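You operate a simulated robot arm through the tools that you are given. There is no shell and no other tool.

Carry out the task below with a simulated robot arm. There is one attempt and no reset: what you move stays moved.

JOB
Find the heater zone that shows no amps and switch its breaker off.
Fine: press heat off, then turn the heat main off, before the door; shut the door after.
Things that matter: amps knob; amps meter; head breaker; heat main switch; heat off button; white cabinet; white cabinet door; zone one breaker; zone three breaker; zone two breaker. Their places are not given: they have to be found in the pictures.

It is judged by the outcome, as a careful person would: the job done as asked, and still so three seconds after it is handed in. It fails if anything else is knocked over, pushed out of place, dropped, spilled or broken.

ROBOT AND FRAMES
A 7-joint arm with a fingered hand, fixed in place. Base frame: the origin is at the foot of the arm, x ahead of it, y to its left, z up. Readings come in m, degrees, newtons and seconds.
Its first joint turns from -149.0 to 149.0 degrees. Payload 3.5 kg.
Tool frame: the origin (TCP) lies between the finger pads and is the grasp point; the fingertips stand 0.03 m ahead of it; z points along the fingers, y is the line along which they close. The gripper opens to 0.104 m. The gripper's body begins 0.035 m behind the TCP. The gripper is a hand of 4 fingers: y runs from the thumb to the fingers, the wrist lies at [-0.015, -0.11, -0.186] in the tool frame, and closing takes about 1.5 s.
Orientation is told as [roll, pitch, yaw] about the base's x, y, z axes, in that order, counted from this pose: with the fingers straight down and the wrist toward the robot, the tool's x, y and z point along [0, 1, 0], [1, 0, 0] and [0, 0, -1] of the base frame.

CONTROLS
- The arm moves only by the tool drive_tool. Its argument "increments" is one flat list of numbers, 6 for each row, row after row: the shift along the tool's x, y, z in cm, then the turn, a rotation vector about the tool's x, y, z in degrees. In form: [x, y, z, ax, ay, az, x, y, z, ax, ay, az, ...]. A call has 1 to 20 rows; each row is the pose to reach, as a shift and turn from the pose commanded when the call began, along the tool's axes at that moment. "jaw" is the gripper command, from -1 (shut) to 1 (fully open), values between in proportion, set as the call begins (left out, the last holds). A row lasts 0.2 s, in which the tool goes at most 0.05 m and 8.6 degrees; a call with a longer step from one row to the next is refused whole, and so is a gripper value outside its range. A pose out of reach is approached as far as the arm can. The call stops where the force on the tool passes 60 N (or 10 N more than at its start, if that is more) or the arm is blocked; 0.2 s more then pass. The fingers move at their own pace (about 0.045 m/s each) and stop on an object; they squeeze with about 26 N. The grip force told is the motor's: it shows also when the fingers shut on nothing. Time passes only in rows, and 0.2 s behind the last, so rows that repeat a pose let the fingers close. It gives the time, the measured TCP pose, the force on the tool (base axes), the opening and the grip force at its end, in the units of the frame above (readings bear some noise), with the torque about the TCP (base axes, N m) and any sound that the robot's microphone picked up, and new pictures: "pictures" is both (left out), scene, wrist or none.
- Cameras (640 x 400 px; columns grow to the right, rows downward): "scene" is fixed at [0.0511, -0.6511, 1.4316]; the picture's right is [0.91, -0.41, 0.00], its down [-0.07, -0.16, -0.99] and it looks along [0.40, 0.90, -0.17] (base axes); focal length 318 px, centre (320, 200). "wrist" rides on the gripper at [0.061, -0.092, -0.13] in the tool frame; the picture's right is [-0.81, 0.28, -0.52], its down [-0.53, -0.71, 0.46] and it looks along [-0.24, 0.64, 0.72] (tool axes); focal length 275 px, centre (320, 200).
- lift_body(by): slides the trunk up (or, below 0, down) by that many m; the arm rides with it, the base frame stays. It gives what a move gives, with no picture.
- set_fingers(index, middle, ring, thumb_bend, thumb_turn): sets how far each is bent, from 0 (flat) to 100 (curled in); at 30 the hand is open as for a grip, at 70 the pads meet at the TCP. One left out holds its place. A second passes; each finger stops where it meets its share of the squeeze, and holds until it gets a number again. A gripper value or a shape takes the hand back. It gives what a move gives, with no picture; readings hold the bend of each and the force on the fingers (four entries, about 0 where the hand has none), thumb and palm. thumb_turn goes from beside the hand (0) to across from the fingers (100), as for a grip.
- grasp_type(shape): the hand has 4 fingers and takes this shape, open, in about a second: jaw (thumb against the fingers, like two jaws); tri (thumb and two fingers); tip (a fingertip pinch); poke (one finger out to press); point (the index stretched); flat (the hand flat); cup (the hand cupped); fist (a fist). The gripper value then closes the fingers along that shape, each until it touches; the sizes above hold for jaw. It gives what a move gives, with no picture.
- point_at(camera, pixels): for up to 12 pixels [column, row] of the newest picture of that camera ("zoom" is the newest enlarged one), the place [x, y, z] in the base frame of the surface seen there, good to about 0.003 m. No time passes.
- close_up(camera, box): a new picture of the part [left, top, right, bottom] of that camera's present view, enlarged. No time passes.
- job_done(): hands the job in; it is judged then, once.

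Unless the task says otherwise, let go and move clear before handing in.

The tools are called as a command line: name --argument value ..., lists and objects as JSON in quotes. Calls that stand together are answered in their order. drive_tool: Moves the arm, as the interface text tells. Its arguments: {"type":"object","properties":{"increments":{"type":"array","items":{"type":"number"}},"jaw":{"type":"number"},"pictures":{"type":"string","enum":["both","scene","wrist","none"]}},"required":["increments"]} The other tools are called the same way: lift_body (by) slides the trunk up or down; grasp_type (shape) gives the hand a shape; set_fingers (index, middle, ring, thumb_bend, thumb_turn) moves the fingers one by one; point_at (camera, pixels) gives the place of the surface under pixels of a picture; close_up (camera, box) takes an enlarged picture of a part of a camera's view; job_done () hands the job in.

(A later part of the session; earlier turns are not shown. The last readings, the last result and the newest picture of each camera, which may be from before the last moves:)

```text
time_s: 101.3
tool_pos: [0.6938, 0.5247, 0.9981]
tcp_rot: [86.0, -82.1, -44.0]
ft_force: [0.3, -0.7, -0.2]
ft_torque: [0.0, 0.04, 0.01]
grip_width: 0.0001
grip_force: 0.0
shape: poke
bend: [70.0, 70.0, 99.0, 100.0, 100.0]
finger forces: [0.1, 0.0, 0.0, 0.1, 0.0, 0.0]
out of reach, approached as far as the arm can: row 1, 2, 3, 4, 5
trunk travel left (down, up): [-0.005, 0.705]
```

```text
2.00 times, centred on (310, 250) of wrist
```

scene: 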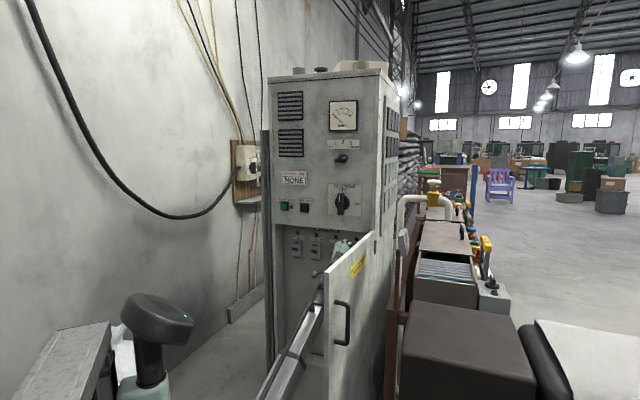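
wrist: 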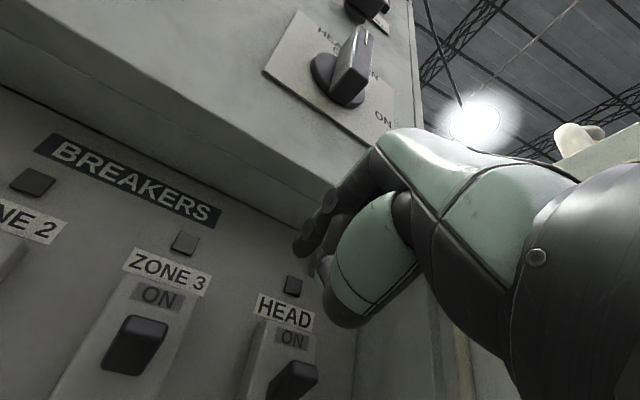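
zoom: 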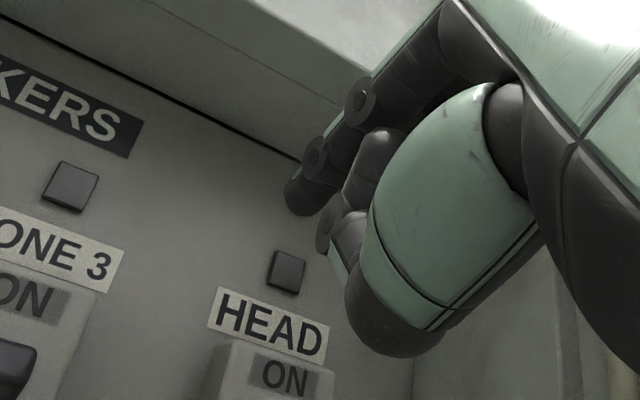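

Row targets were out of reach in this roll (TCP ended at u≈0.120, z≈0.998). I'll add 30° of roll, which frees the wrist, while heading for u≈0.153, z≈0.985.

drive_tool --increments '[-0.9, -0.2, 0, 0, 0, 7.5, -1.7, -0.4, 0, 0, 0, 15, -2.6, -0.6, 0, 0, 0, 22.5, -3.5, -0.84, 0, 0, 0, 30, -3.5, -0.84, 0, 0, 0, 32]' --pictures "both"

close_up --camera "wrist" --box '[200, 150, 420, 380]'

```text
time_s: 102.5
tool_pos: [0.7183, 0.5002, 0.9848]
tcp_rot: [89.1, -50.0, -47.4]
ft_force: [0.0, 0.1, 0.7]
ft_torque: [0.03, 0.02, 0.01]
grip_width: 0.0001
grip_force: 0.0
shape: poke
bend: [70.0, 70.0, 99.0, 100.0, 100.0]
finger forces: [0.0, 0.1, 0.1, 0.0, 0.0, 0.0]
trunk travel left (down, up): [-0.005, 0.705]
```

scene: 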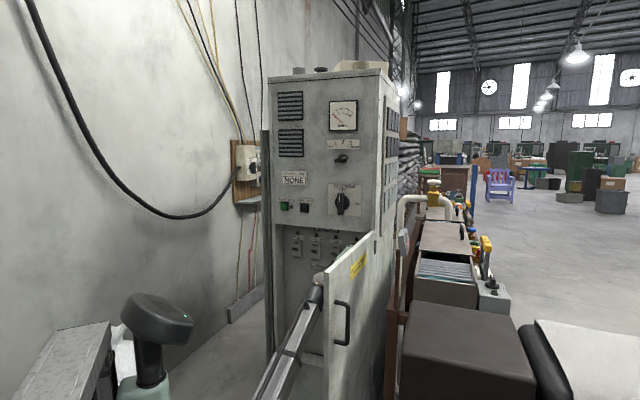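
wrist: 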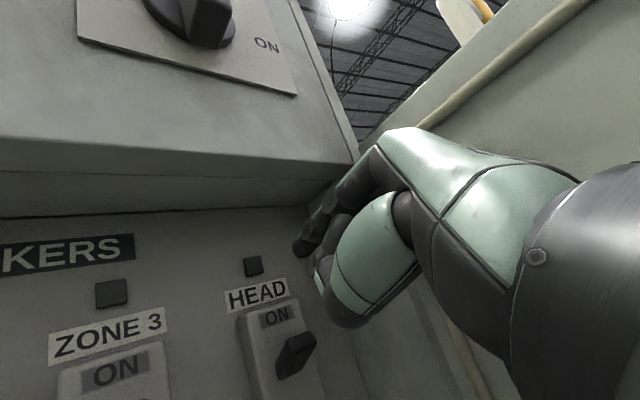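

```text
1.74 times, centred on (310, 265) of wrist
```

zoom: 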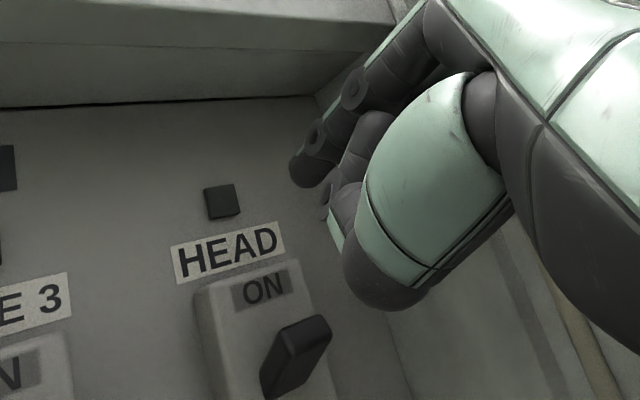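

Now fully reached (u≈0.154, d≈0.862, z≈0.985, roll 40°). I'll measure the fingertip and toggle in this view.

point_at --camera "zoom" --pixels '[[295, 170], [300, 182], [310, 180], [300, 330], [318, 325], [280, 360], [290, 385], [330, 220], [340, 260], [375, 300], [250, 290], [420, 330]]'

```text
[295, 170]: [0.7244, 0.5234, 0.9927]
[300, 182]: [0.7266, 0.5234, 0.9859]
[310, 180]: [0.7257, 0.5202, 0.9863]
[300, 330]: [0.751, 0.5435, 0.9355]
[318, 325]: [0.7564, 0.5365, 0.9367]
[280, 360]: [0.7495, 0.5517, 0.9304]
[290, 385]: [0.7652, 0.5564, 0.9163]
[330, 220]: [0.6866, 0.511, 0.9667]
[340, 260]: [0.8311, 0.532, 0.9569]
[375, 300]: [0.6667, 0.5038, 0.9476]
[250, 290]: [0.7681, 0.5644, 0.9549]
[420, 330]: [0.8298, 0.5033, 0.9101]
```

The fingertip is at u≈0.147, z≈0.99, directly above the HEAD toggle (u≈0.147, top z≈0.942). I advance 4.3 cm so the tip overlaps the toggle's length.

drive_tool --increments '[0.05, -0.05, 1.5, 0, 0, 0, 0.1, -0.1, 3, 0, 0, 0, 0.14, -0.12, 4.3, 0, 0, 0]' --pictures "both"

close_up --camera "wrist" --box '[200, 180, 400, 380]'

```text
time_s: 103.3
tool_pos: [0.747, 0.5299, 0.9847]
tcp_rot: [89.2, -50.1, -47.4]
ft_force: [-0.5, 0.1, 0.4]
ft_torque: [0.02, 0.0, 0.04]
grip_width: 0.0
grip_force: 0.0
shape: poke
bend: [70.0, 70.0, 99.0, 100.0, 100.0]
finger forces: [0.0, 0.0, 0.0, 0.0, 0.0, 0.1]
trunk travel left (down, up): [-0.005, 0.705]
```

scene: 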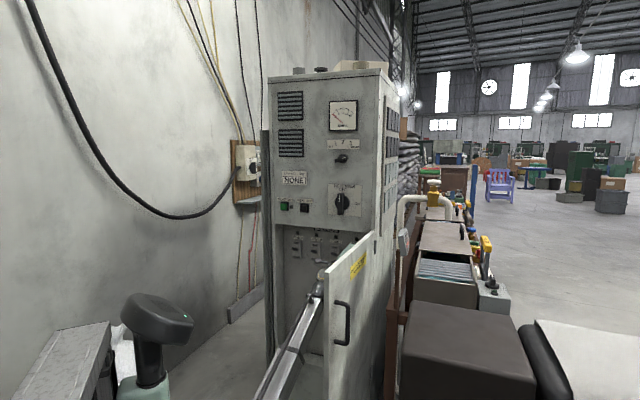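
wrist: 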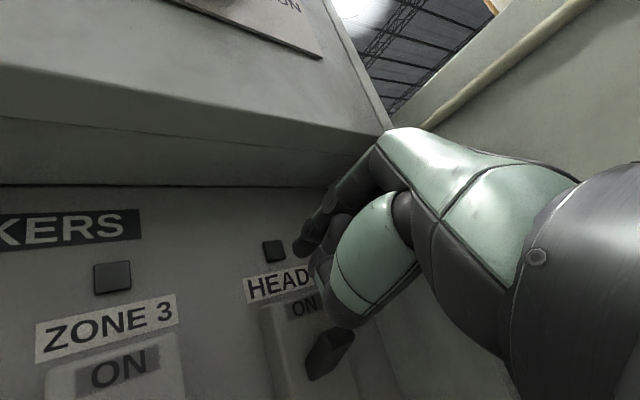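

```text
2.00 times, centred on (300, 280) of wrist
```

zoom: 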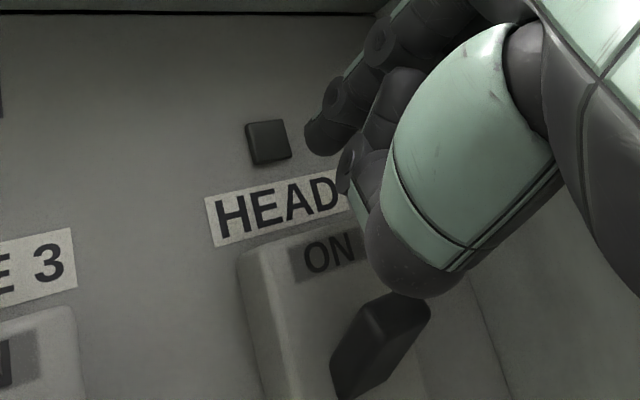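

The tip is above the toggle at d≈0.928, with thumb and other fingers clear. I press down in 1 cm steps.

drive_tool --increments '[-0.64, -0.77, 0, 0, 0, 0, -1.29, -1.53, 0, 0, 0, 0, -1.93, -2.3, 0, 0, 0, 0, -2.57, -3.06, 0, 0, 0, 0, -3.21, -3.83, 0, 0, 0, 0, -3.86, -4.6, 0, 0, 0, 0]' --pictures "both"

close_up --camera "wrist" --box '[200, 180, 400, 380]'

```text
time_s: 104.7
tool_pos: [0.7462, 0.5282, 0.9242]
tcp_rot: [89.3, -50.1, -47.5]
ft_force: [0.2, -1.0, 6.0]
ft_torque: [0.1, -0.15, -0.04]
grip_width: 0.0
grip_force: 0.1
shape: poke
bend: [70.0, 70.0, 99.0, 100.0, 100.0]
finger forces: [0.1, 5.7, 0.0, 0.0, 0.0, 0.0]
trunk travel left (down, up): [-0.005, 0.705]
```

scene: 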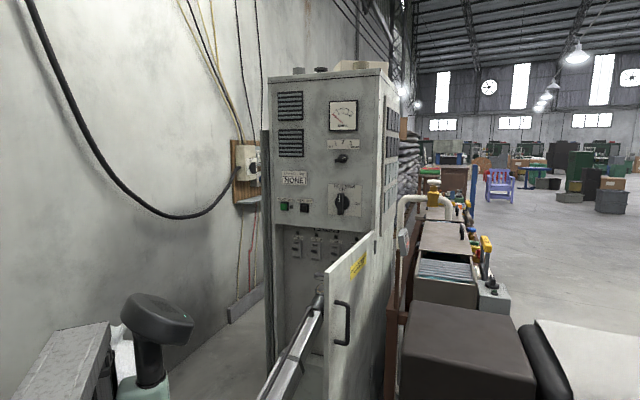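
wrist: 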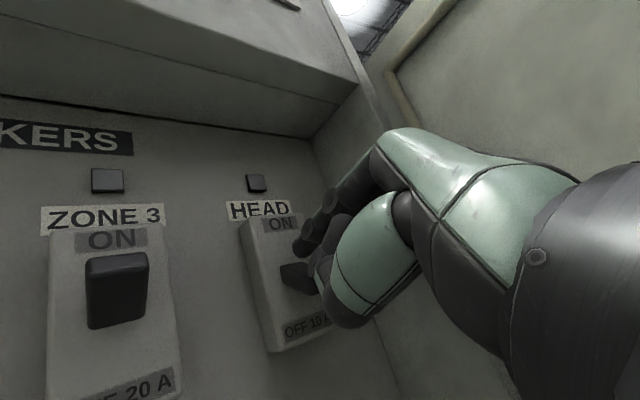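

```text
2.00 times, centred on (300, 280) of wrist
```

zoom: 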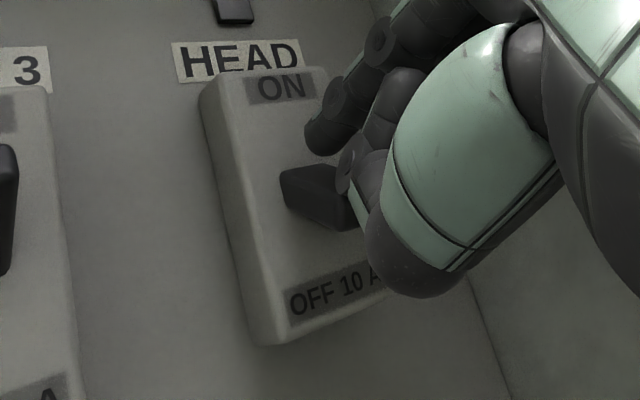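

The toggle has moved to about level, pushed by the second finger (5.7 N). I keep pressing down 2.5 cm more, shifting slightly left.

drive_tool --increments '[-0.3, -0.7, 0, 0, 0, 0, -0.65, -1.3, 0, 0, 0, 0, -1.0, -1.8, 0, 0, 0, 0, -1.3, -2.2, 0, 0, 0, 0]' --pictures "both"

close_up --camera "wrist" --box '[200, 180, 400, 380]'

```text
time_s: 105.7
tool_pos: [0.7438, 0.5264, 0.9045]
tcp_rot: [89.8, -50.1, -48.2]
ft_force: [11.0, -16.9, 40.4]
ft_torque: [0.79, -0.9, -0.45]
grip_width: 0.0001
grip_force: 0.0
shape: poke
bend: [70.0, 70.0, 99.0, 100.0, 100.0]
finger forces: [28.8, 22.2, 0.1, 0.0, 0.0, 0.1]
trunk travel left (down, up): [-0.005, 0.705]
```

scene: 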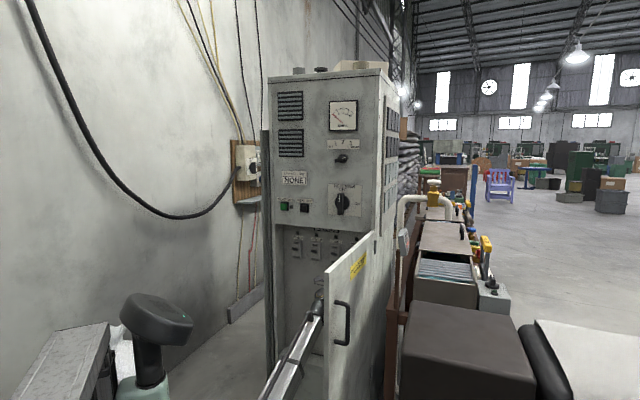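
wrist: 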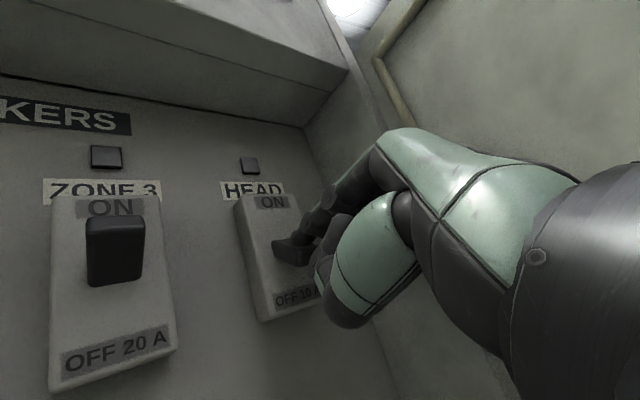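

```text
2.00 times, centred on (300, 280) of wrist
```

zoom: 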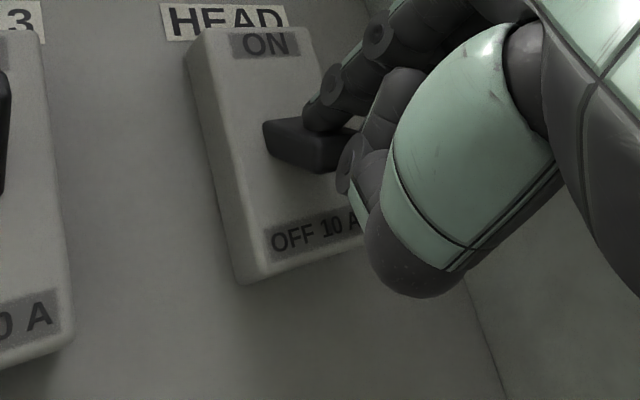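

The force rose to 40 N upward with both fingers on the toggle, which now tilts down — it appears to be against its OFF stop. I'll lift the hand and look.

drive_tool --increments '[0.64, 0.77, 0, 0, 0, 0, 1.93, 2.3, -0.5, 0, 0, 0, 3.21, 3.83, -1.5, 0, 0, 0, 3.86, 4.6, -4, 0, 0, 0, 3.86, 4.6, -6, 0, 0, 0]' --pictures "both"

close_up --camera "wrist" --box '[80, 220, 340, 400]'

```text
time_s: 106.9
tool_pos: [0.7001, 0.4912, 0.9602]
tcp_rot: [89.2, -50.1, -47.3]
ft_force: [0.9, -1.2, -0.4]
ft_torque: [-0.01, 0.02, -0.02]
grip_width: 0.0
grip_force: 0.1
shape: poke
bend: [70.0, 70.0, 99.0, 100.0, 100.0]
finger forces: [0.0, 0.0, 0.0, 0.1, 0.0, 0.0]
trunk travel left (down, up): [-0.005, 0.705]
```

scene: 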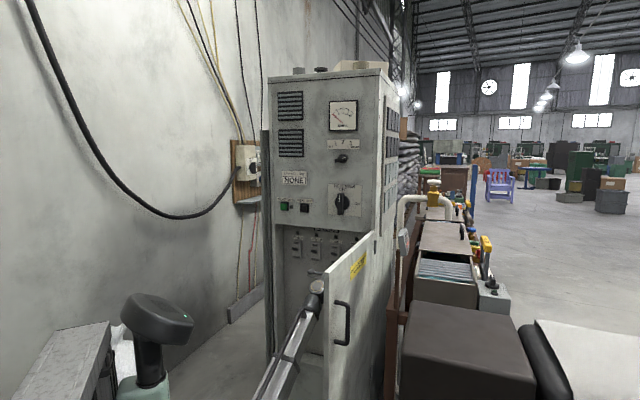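
wrist: 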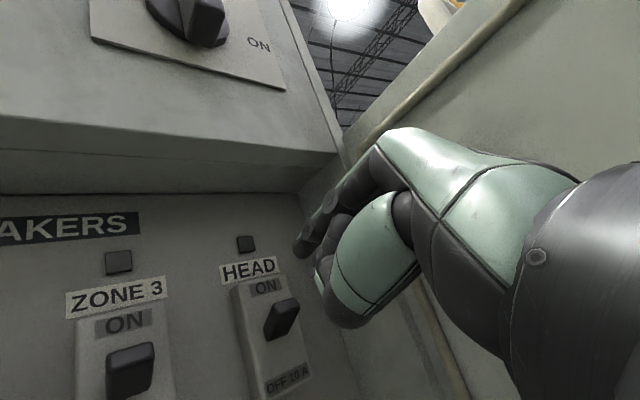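

```text
2.22 times, centred on (210, 310) of wrist
```

zoom: 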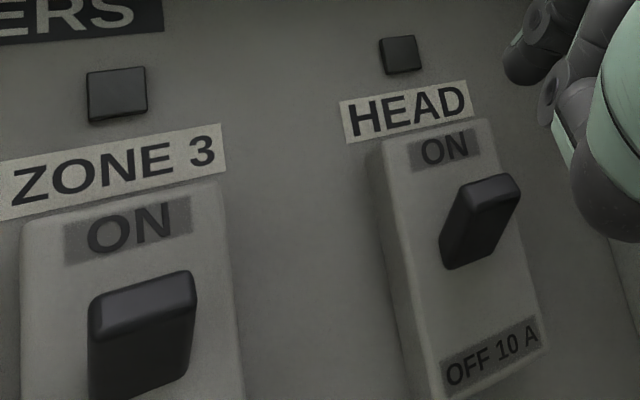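

The toggle seems to have sprung back up toward ON. I'll measure its tip against Zone 3's.

point_at --camera "zoom" --pixels '[[490, 185], [505, 195], [470, 200], [455, 250], [470, 262], [500, 230], [130, 300], [170, 290], [110, 370], [510, 150], [490, 350]]'

```text
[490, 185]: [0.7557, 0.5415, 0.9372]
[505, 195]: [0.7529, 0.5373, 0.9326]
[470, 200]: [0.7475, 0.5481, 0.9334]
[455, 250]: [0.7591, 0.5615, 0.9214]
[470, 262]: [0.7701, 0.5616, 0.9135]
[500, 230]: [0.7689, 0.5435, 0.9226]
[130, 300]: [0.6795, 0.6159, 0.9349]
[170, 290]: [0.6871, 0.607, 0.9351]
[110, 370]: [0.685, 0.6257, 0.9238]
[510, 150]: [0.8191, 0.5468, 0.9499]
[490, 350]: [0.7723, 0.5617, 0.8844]
```

HEAD's tip is still at z≈0.937, so it is still ON: my two fingers wedged on it sideways. I'll shift 1 cm left so the lower (second) finger alone is centred over the toggle, and go in again above it.

drive_tool --increments '[1.3, 0.6, 0.5, 0, 0, 0, 2.6, 1.08, 2, 0, 0, 0, 2.6, 1.08, 4, 0, 0, 0, 2.6, 1.08, 5.76, 0, 0, 0]' --pictures "both"

close_up --camera "wrist" --box '[200, 180, 400, 380]'

```text
time_s: 107.9
tool_pos: [0.7339, 0.5392, 0.986]
tcp_rot: [89.2, -50.1, -47.4]
ft_force: [0.5, -1.0, -0.1]
ft_torque: [0.01, -0.01, -0.02]
grip_width: 0.0
grip_force: 0.1
shape: poke
bend: [70.0, 70.0, 99.0, 100.0, 100.0]
finger forces: [0.0, 0.0, 0.0, 0.0, 0.0, 0.0]
trunk travel left (down, up): [-0.005, 0.705]
```

scene: 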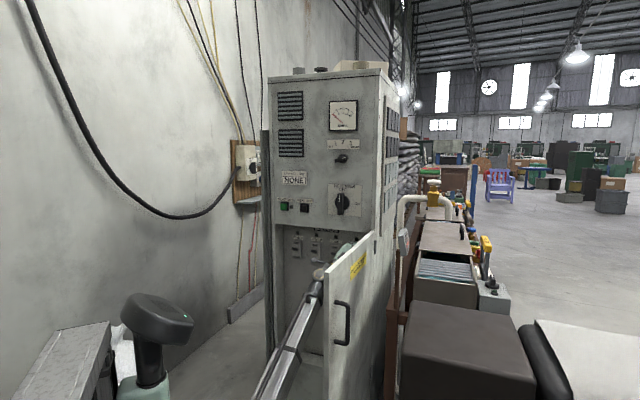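
wrist: 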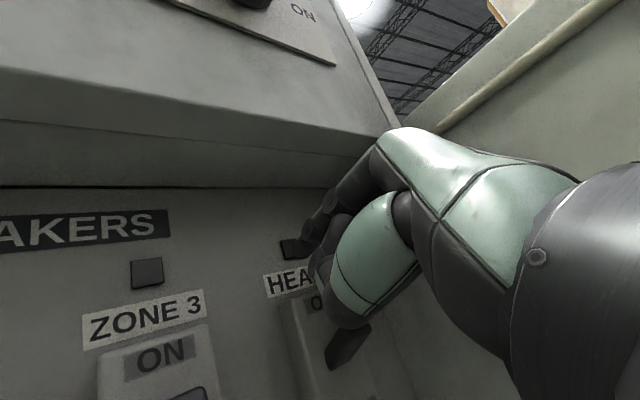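

```text
2.00 times, centred on (300, 280) of wrist
```

zoom: 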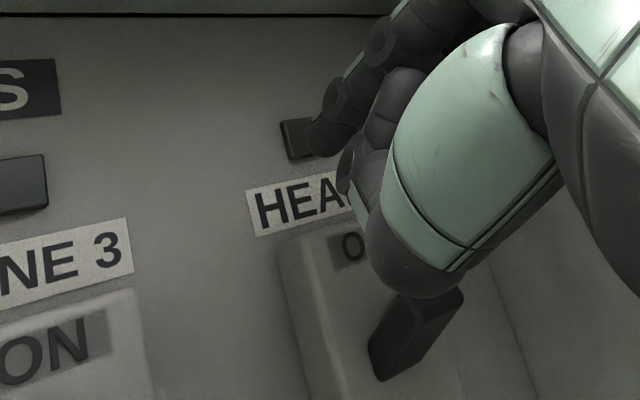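

The hand is at u≈0.138, z≈0.986, clear above the toggle. Now I press straight down about 9 cm; the call stops by itself if the force gets large.

drive_tool --increments '[-0.96, -1.15, 0, 0, 0, 0, -1.93, -2.3, 0, 0, 0, 0, -2.57, -3.06, 0, 0, 0, 0, -3.21, -3.83, 0, 0, 0, 0, -3.86, -4.6, 0, 0, 0, 0, -4.5, -5.36, 0, 0, 0, 0, -4.82, -5.75, 0, 0, 0, 0, -5.14, -6.13, 0, 0, 0, 0, -5.47, -6.5, 0, 0, 0, 0, -5.79, -6.89, 0, 0, 0, 0]' --pictures "both"

close_up --camera "wrist" --box '[200, 150, 400, 350]'

```text
time_s: 110.1
tool_pos: [0.7268, 0.5363, 0.9016]
tcp_rot: [89.8, -50.3, -47.8]
ft_force: [-32.7, -8.1, 35.9]
ft_torque: [0.52, -2.01, 0.02]
grip_width: 0.0
grip_force: 0.1
shape: poke
bend: [70.0, 64.0, 99.0, 100.0, 100.0]
finger forces: [0.0, 46.4, 0.1, 0.0, 0.1, 0.0]
trunk travel left (down, up): [-0.005, 0.705]
```

scene: 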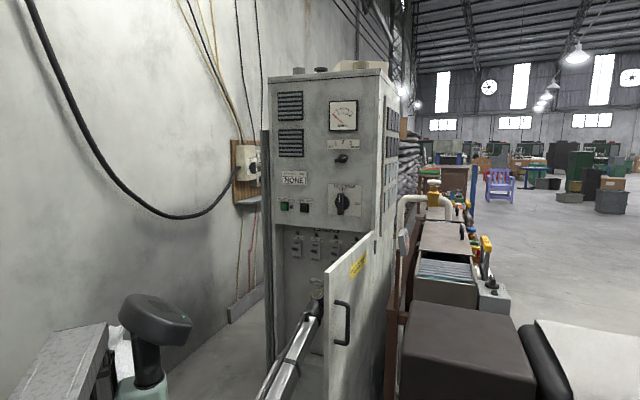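
wrist: 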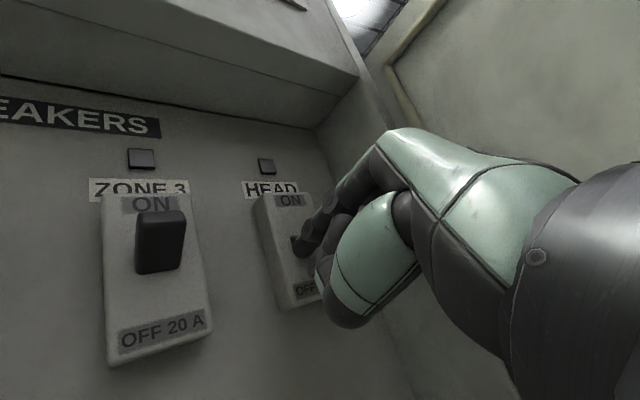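

```text
2.00 times, centred on (300, 250) of wrist
```

zoom: 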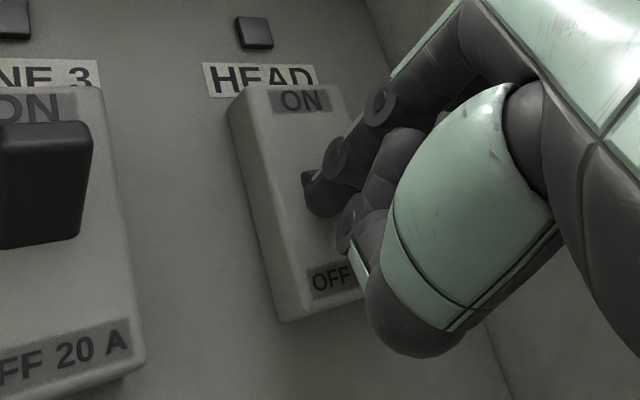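

The second finger pushes with 46 N and is deflecting, so the toggle may be at its stop. I'll withdraw straight back (not upward) to avoid lifting the toggle, and look.

drive_tool --increments '[0, 0, -1, 0, 0, 0, 0, 0, -3, 0, 0, 0, 0.6, 0.7, -6, 0, 0, 0]' --pictures "both"

close_up --camera "wrist" --box '[160, 150, 360, 350]'

```text
time_s: 110.9
tool_pos: [0.6912, 0.4991, 0.9046]
tcp_rot: [89.0, -50.1, -47.3]
ft_force: [0.3, 0.9, -0.2]
ft_torque: [0.02, 0.03, 0.01]
grip_width: 0.0002
grip_force: 0.0
shape: poke
bend: [70.0, 70.0, 99.0, 100.0, 100.0]
finger forces: [0.1, 0.0, 0.0, 0.0, 0.0, 0.0]
trunk travel left (down, up): [-0.005, 0.705]
```

scene: 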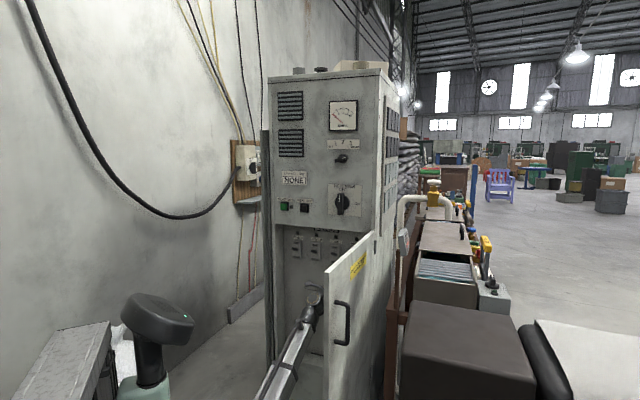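
wrist: 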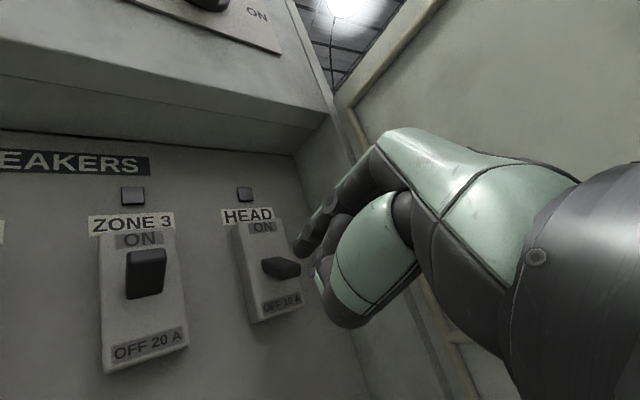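

```text
2.00 times, centred on (260, 250) of wrist
```

zoom: 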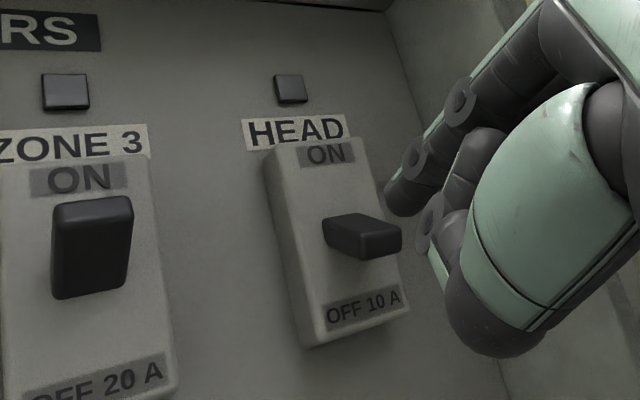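

HEAD's toggle now looks different from Zone 3's, pointing lower. I'll measure the tips to be certain.

point_at --camera "zoom" --pixels '[[385, 245], [395, 230], [370, 225], [345, 235], [335, 225], [340, 248], [365, 250], [90, 250], [100, 210], [330, 175], [360, 300]]'

close_up --camera "wrist" --box '[225, 200, 321, 330]'

```text
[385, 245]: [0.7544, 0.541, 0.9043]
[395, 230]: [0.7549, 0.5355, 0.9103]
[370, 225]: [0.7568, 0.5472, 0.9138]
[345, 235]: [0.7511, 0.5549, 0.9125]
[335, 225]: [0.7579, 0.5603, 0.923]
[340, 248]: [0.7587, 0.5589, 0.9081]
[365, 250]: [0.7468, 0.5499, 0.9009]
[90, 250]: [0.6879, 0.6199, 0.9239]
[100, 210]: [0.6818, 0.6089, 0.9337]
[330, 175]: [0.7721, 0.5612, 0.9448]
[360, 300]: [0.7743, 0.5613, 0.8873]
```

```text
3.08 times, centred on (273, 265) of wrist
```

zoom: 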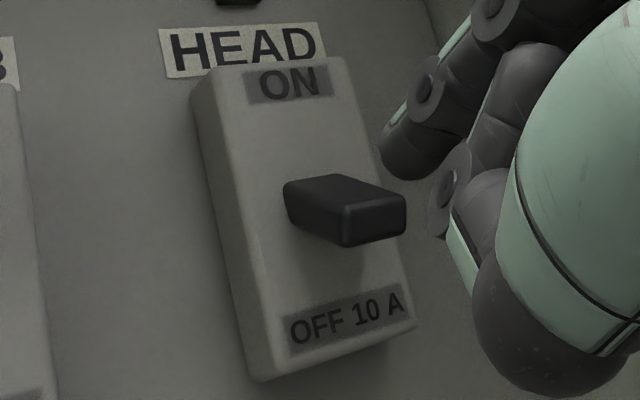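

HEAD's tip now sits at z≈0.905 (base 0.92), mirrored below centre, while Zone 3's stays at 0.934: HEAD is OFF. Now I withdraw the hand from the cabinet, away from the door.

drive_tool --increments '[0, 0, -3.5, 0, 0, 5, 0.8, -0.7, -7, 0, 0, 12, 2, -1.7, -10.5, 0, 0, 20, 3.5, -2.9, -13.5, 0, 0, 28, 5, -4.2, -15.5, 0, 0, 36, 6.1, -5.1, -17, 0, 0, 44, 6.1, -5.1, -17, 0, 0, 50]' --pictures "both"

close_up --camera "wrist" --box '[0, 100, 320, 400]'

close_up --camera "scene" --box '[270, 215, 390, 290]'

```text
time_s: 112.5
tool_pos: [0.5081, 0.4445, 0.9068]
tcp_rot: [89.5, 0.0, -48.0]
ft_force: [-0.5, 0.1, 0.2]
ft_torque: [-0.02, -0.05, 0.01]
grip_width: 0.0
grip_force: 0.2
shape: poke
bend: [70.0, 70.0, 99.0, 100.0, 100.0]
finger forces: [0.0, 0.0, 0.0, 0.1, 0.0, 0.0]
trunk travel left (down, up): [-0.005, 0.705]
```

scene: 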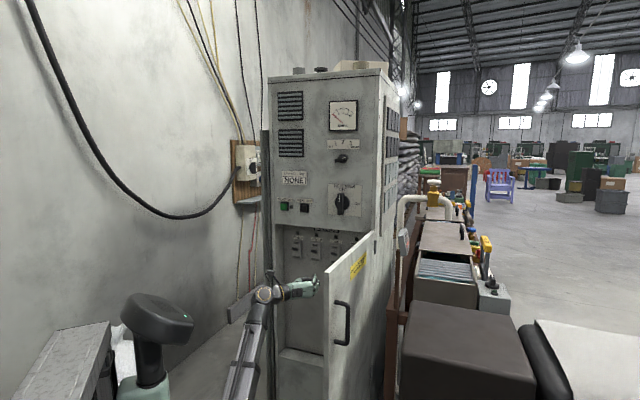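
wrist: 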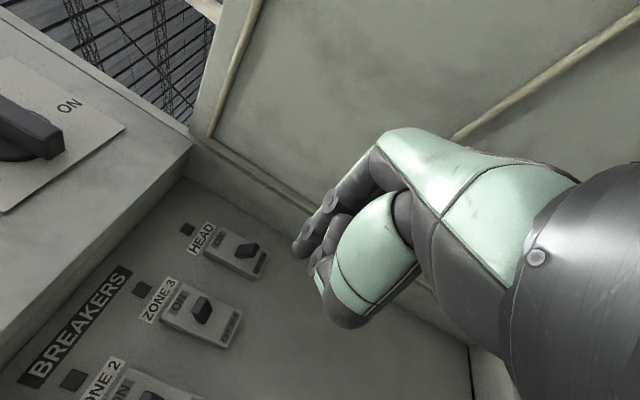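

```text
1.33 times, centred on (160, 250) of wrist
```

zoom: 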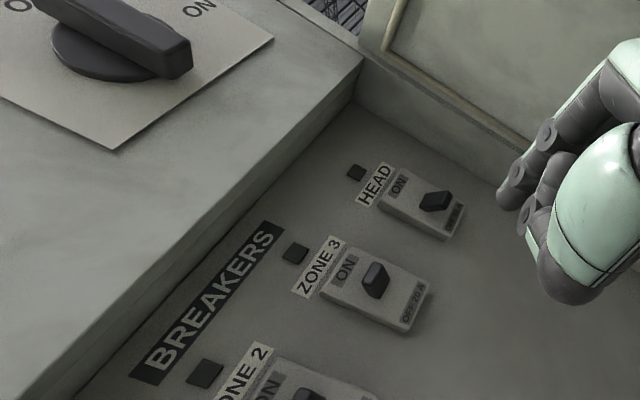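

```text
5.33 times, centred on (330, 252) of scene
```

zoom: 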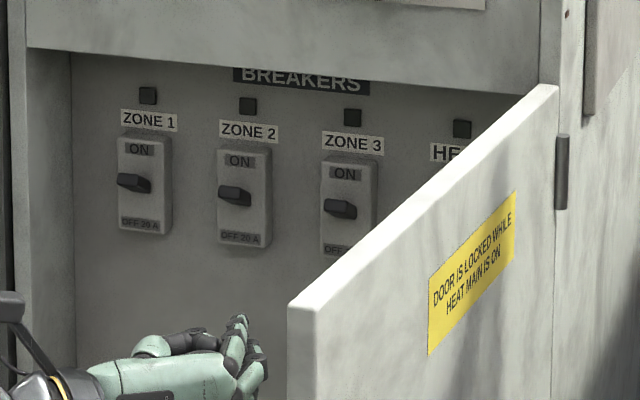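

HEAD is down (OFF) and Zones 1–3 remain ON. To close the door I'll drag its top edge from above; first I measure that edge.

point_at --camera "scene" --pixels '[[327, 273], [330, 272], [335, 267], [345, 259], [360, 246], [370, 237], [329, 278], [340, 300], [345, 305], [337, 340]]'

close_up --camera "scene" --box '[310, 225, 390, 295]'

```text
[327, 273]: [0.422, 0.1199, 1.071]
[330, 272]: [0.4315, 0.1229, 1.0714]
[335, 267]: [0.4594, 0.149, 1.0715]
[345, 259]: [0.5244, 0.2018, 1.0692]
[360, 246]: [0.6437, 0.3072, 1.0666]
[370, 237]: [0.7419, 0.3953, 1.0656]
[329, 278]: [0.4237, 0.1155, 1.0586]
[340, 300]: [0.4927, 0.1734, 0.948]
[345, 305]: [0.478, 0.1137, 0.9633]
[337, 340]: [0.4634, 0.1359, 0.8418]
```

```text
5.71 times, centred on (350, 260) of scene
```

zoom: 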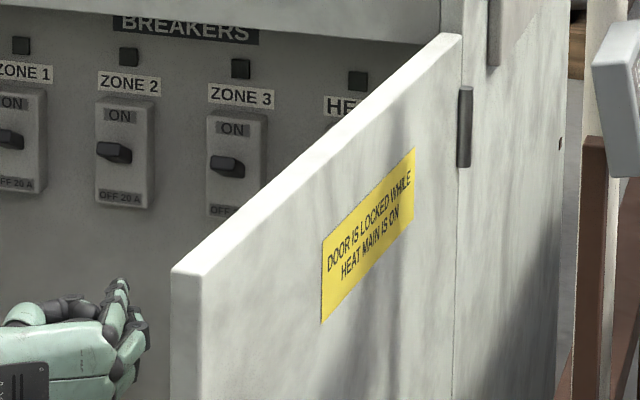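

The door's top edge is at z≈1.07, from (u 0.214, d 0.38) to the hinge. I'll raise the trunk 0.35 m so the hand can come down over that edge from above.

lift_body --by 0.35

grasp_type --shape "jaw"

drive_tool --increments '[0, 0, -0.5, 0, -7.5, 0, 0, 0, -1, 0, -15, 0, 0, 0, -1.5, 0, -22.5, 0, 0, 0, -2, 0, -30, 0, 0, 0, -2.5, 0, -37.5, 0, 0, 0, -3, 0, -45, 0, 0, 0, -3.5, 0, -52.5, 0, 0, 0, -4, 0, -60, 0, 0, 0, -4.5, 0, -67.5, 0, 0, 0, -5, 0, -75, 0, 0, 0, -5.5, 0, -82.5, 0, 0, 0, -6, 0, -90, 0]' --pictures "both"

```text
time_s: 115.9
tool_pos: [0.5093, 0.4441, 1.2552]
tcp_rot: [89.5, -0.1, -48.0]
ft_force: [-0.2, -0.1, -0.1]
ft_torque: [0.0, 0.0, 0.01]
grip_width: 0.0
grip_force: 0.1
shape: poke
bend: [70.0, 70.0, 99.0, 100.0, 100.0]
finger forces: [0.0, 0.0, 0.0, 0.1, 0.0, 0.0]
trunk travel left (down, up): [-0.355, 0.355]
```

```text
time_s: 116.8
tool_pos: [0.5084, 0.4455, 1.2567]
tcp_rot: [89.4, -0.1, -47.9]
ft_force: [0.1, 1.1, 0.0]
ft_torque: [0.0, 0.02, 0.01]
grip_width: 0.1039
grip_force: 0.1
shape: jaw
bend: [30.0, 30.0, 30.0, 30.0, 98.0]
finger forces: [0.1, 0.1, 0.0, 0.0, 0.1, 0.0]
trunk travel left (down, up): [-0.355, 0.355]
```

```text
time_s: 119.4
tool_pos: [0.5541, 0.3987, 1.206]
tcp_rot: [9.9, -2.2, -44.6]
ft_force: [0.0, -0.3, -0.2]
ft_torque: [-0.03, -0.02, 0.01]
grip_width: 0.1042
grip_force: 0.1
shape: jaw
bend: [30.0, 30.0, 30.0, 30.0, 98.0]
finger forces: [0.0, 0.0, 0.0, 0.1, 0.0, 0.1]
out of reach, approached as far as the arm can: row 9, 10, 11, 12
trunk travel left (down, up): [-0.355, 0.355]
```

scene: 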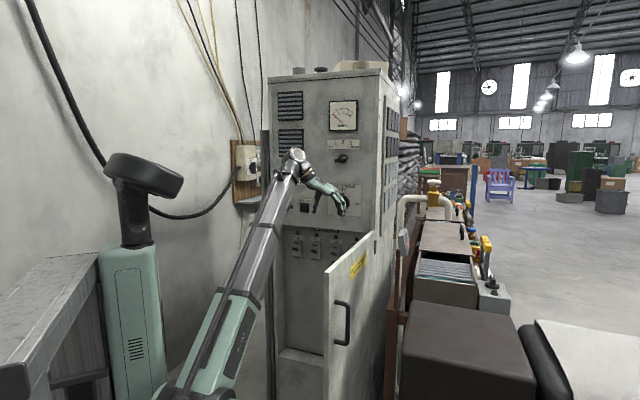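
wrist: 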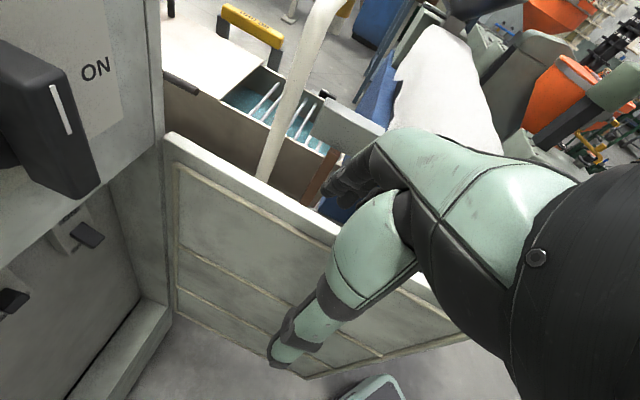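

The hand points down with y to the right, above and left of the door's top edge. I'll move it over the edge at d≈0.60, keeping the fingertips about 6 cm above.

drive_tool --increments '[-2, 2.6, 0, 0, 0, 0, -4.1, 5.2, 1, 0, 0, 0, -6.2, 7.8, 2.3, 0, 0, 0, -8.2, 10.36, 3.65, 0, 0, 0]' --pictures "both"

close_up --camera "scene" --box '[290, 190, 410, 280]'

```text
time_s: 120.4
tool_pos: [0.5753, 0.2733, 1.1607]
tcp_rot: [9.9, -2.2, -44.6]
ft_force: [-0.4, -0.2, 0.1]
ft_torque: [-0.02, 0.02, 0.01]
grip_width: 0.1038
grip_force: 0.0
shape: jaw
bend: [30.0, 30.0, 30.0, 30.0, 98.0]
finger forces: [0.0, 0.0, 0.0, 0.0, 0.1, 0.0]
trunk travel left (down, up): [-0.355, 0.355]
```

scene: 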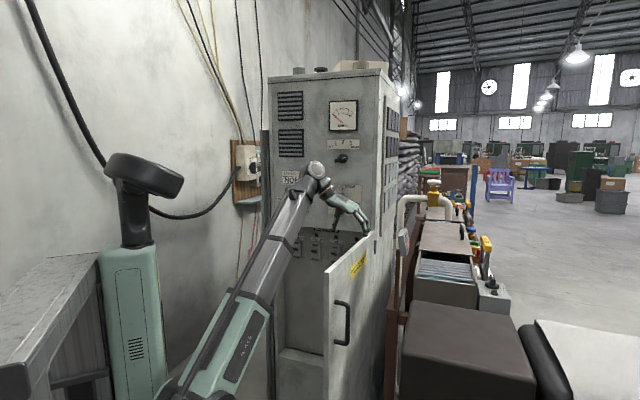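
wrist: 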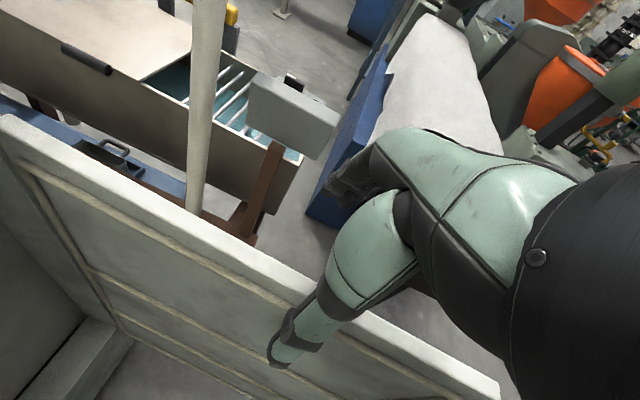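

```text
4.44 times, centred on (350, 235) of scene
```

zoom: 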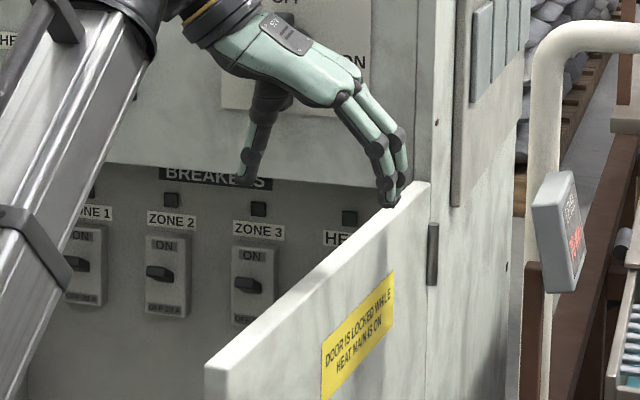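

The hand is centred above the edge (u≈0.2135, d≈0.60). I lower it 10 cm so thumb and fingers straddle the door's top.

drive_tool --increments '[-0.57, -0.13, 3.3, 0, 0, 0, -1.15, -0.25, 6.6, 0, 0, 0, -1.72, -0.38, 9.84, 0, 0, 0]' --pictures "both"

close_up --camera "scene" --box '[290, 200, 410, 290]'

```text
time_s: 121.2
tool_pos: [0.5749, 0.2742, 1.0593]
tcp_rot: [10.1, -2.2, -44.6]
ft_force: [-0.4, -0.2, 0.3]
ft_torque: [-0.02, 0.01, -0.02]
grip_width: 0.104
grip_force: 0.1
shape: jaw
bend: [30.0, 30.0, 30.0, 30.0, 98.0]
finger forces: [0.0, 0.0, 0.1, 0.1, 0.0, 0.1]
trunk travel left (down, up): [-0.355, 0.355]
```

scene: 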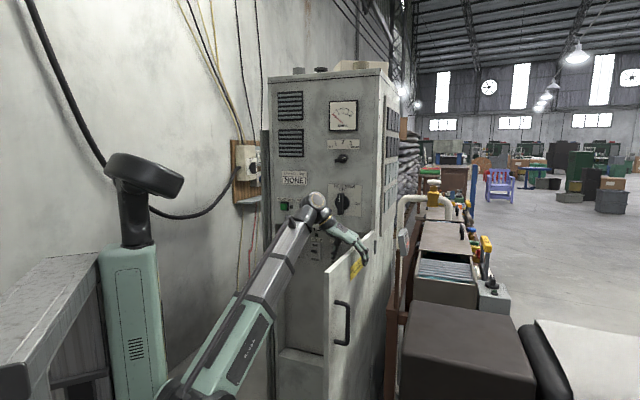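
wrist: 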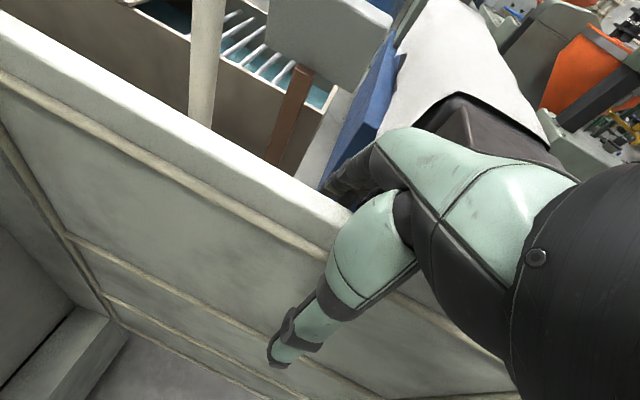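

```text
4.44 times, centred on (350, 245) of scene
```

zoom: 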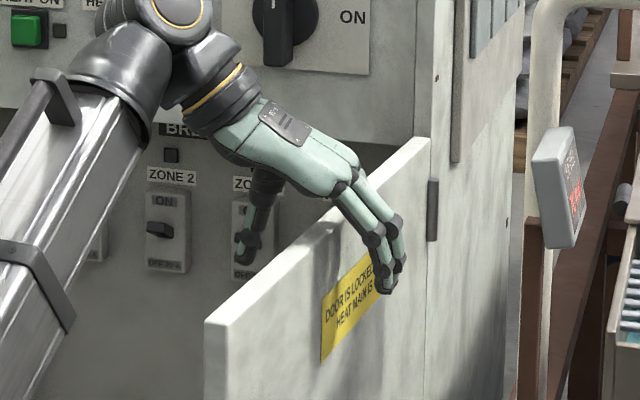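

Thumb (inside) and fingers (outside) straddle the door's top edge. I'll drag the door slowly toward closed by moving left and inward.

drive_tool --increments '[0.5, -1.2, 0.04, 0, 0, 0, 1.0, -2.4, 0.08, 0, 0, 0, 1.5, -3.6, 0.12, 0, 0, 0, 2.0, -4.8, 0.17, 0, 0, 0, 2.5, -6.0, 0.21, 0, 0, 0, 3.0, -7.2, 0.25, 0, 0, 0, 3.5, -8.4, 0.29, 0, 0, 0, 4.1, -9.6, 0.34, 0, 0, 0, 4.6, -10.8, 0.38, 0, 0, 0, 5.1, -12.0, 0.42, 0, 0, 0, 5.6, -13.2, 0.46, 0, 0, 0, 6.1, -14.4, 0.5, 0, 0, 0, 6.6, -15.6, 0.54, 0, 0, 0, 7.1, -16.8, 0.59, 0, 0, 0, 7.6, -18.0, 0.63, 0, 0, 0, 8.1, -19.2, 0.67, 0, 0, 0]' --pictures "both"

close_up --camera "scene" --box '[250, 200, 390, 300]'

```text
time_s: 124.6
tool_pos: [0.4972, 0.4656, 1.06]
tcp_rot: [10.0, -2.2, -44.7]
ft_force: [-0.2, 1.4, -0.6]
ft_torque: [0.0, 0.0, 0.01]
grip_width: 0.1043
grip_force: 0.1
shape: jaw
bend: [30.0, 30.0, 30.0, 30.0, 98.0]
finger forces: [0.0, 0.1, 0.0, 0.0, 0.0, 0.0]
trunk travel left (down, up): [-0.355, 0.355]
```

scene: 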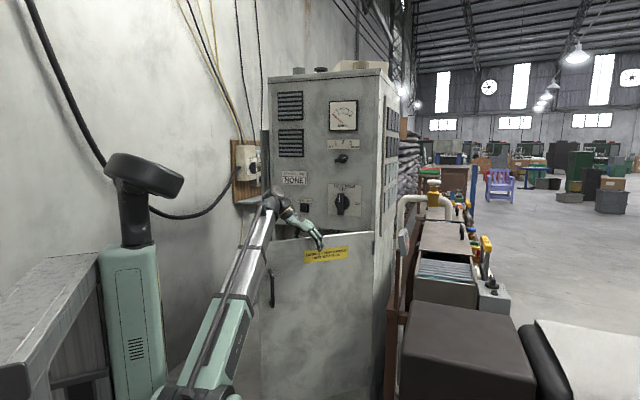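
wrist: 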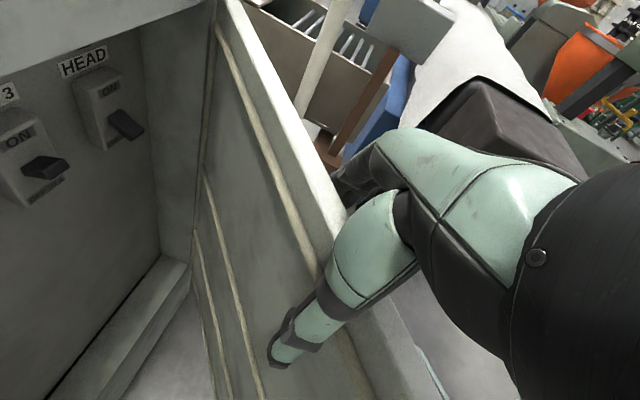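

```text
4.00 times, centred on (320, 250) of scene
```

zoom: 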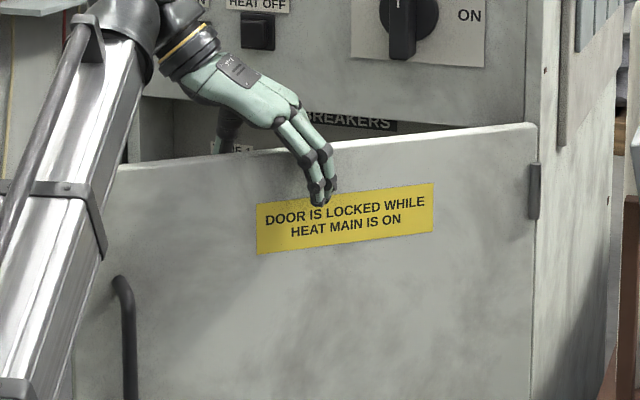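

The door swung along easily to about 40°, with HEAD's toggle still down in the wrist view (125,125). I'll measure the door angle.

point_at --camera "scene" --pixels '[[285, 290], [365, 240], [300, 320], [340, 300]]'

close_up --camera "wrist" --box '[0, 30, 200, 230]'

```text
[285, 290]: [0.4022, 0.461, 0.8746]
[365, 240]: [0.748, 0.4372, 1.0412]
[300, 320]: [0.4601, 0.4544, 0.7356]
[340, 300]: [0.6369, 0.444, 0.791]
```

```text
2.00 times, centred on (100, 130) of wrist
```

zoom: 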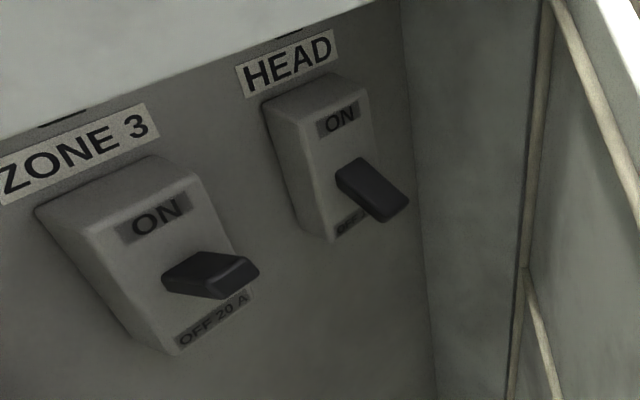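

HEAD is clearly down and Zone 3 up; the door is at 41°. I drag it a bit further, to about 30°.

drive_tool --increments '[0.57, -1.04, 0.06, 0, 0, 0, 1.14, -2.07, 0.12, 0, 0, 0, 1.72, -3.1, 0.18, 0, 0, 0, 2.3, -4.1, 0.24, 0, 0, 0, 2.86, -5.2, 0.3, 0, 0, 0, 3.43, -6.2, 0.36, 0, 0, 0]' --pictures "both"

point_at --camera "scene" --pixels '[[285, 290], [365, 240], [300, 320], [340, 300]]'

```text
time_s: 126.0
tool_pos: [0.4766, 0.5338, 1.0609]
tcp_rot: [10.0, -2.2, -44.7]
ft_force: [0.8, 2.3, -0.2]
ft_torque: [0.01, 0.0, -0.13]
grip_width: 0.1043
grip_force: 0.0
shape: jaw
bend: [30.0, 30.0, 30.0, 30.0, 97.0]
finger forces: [0.1, 0.0, 0.0, 0.0, 2.3, 0.1]
trunk travel left (down, up): [-0.355, 0.355]
```

scene: 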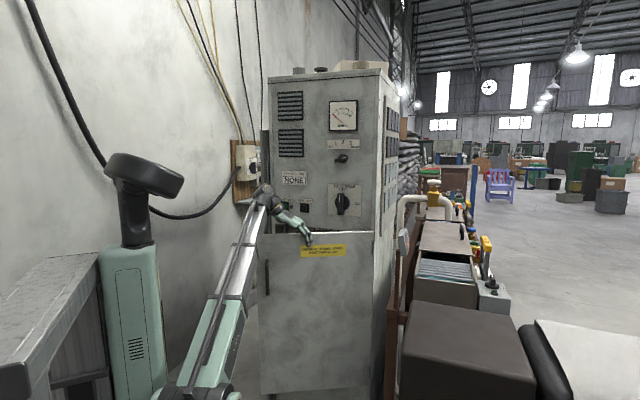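
wrist: 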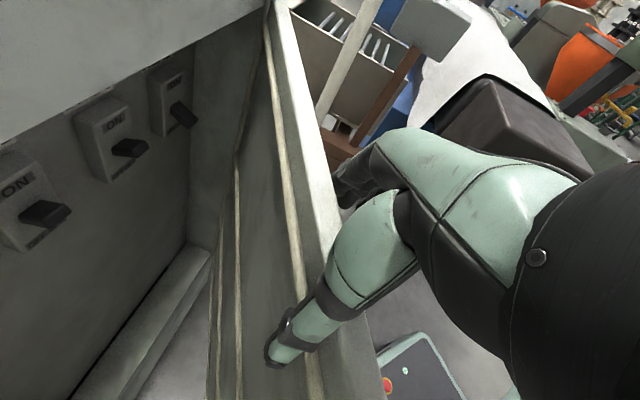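

```text
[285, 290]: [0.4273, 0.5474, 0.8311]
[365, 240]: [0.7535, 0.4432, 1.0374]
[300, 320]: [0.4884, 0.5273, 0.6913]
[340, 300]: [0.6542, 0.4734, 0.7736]
```

The door is at 27°. I lift the hand straight up off the edge.

drive_tool --increments '[0.6, 0.1, -3.3, 0, 0, 0, 1.2, 0.25, -6.6, 0, 0, 0, 1.9, 0.4, -10, 0, 0, 0, 0.5, 0.5, -13.5, 0, 0, 0, -3, 0.5, -14.5, 0, 0, 0, -7, 0.5, -14, 0, 0, 0]' --pictures "both"

```text
time_s: 127.4
tool_pos: [0.4698, 0.466, 1.1487]
tcp_rot: [12.8, -3.2, -42.4]
ft_force: [0.1, 0.1, 0.0]
ft_torque: [0.0, -0.01, -0.02]
grip_width: 0.104
grip_force: 0.0
shape: jaw
bend: [30.0, 30.0, 30.0, 30.0, 97.0]
finger forces: [0.0, 0.0, 0.1, 0.0, 0.0, 0.0]
out of reach, approached as far as the arm can: row 1, 2, 3, 4, 5, 6
trunk travel left (down, up): [-0.355, 0.355]
```

scene: 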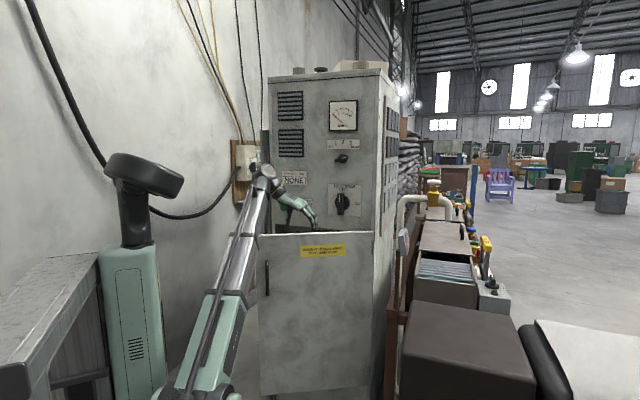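
wrist: 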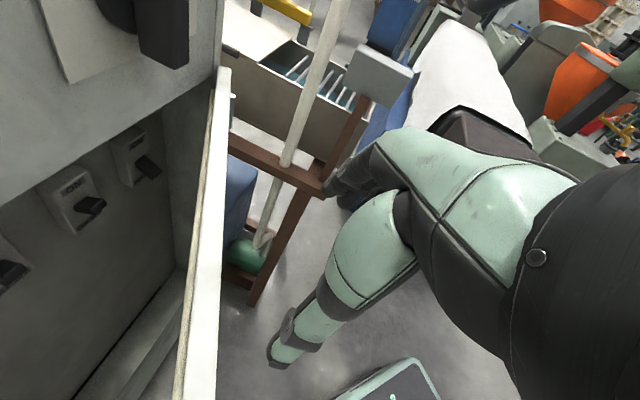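

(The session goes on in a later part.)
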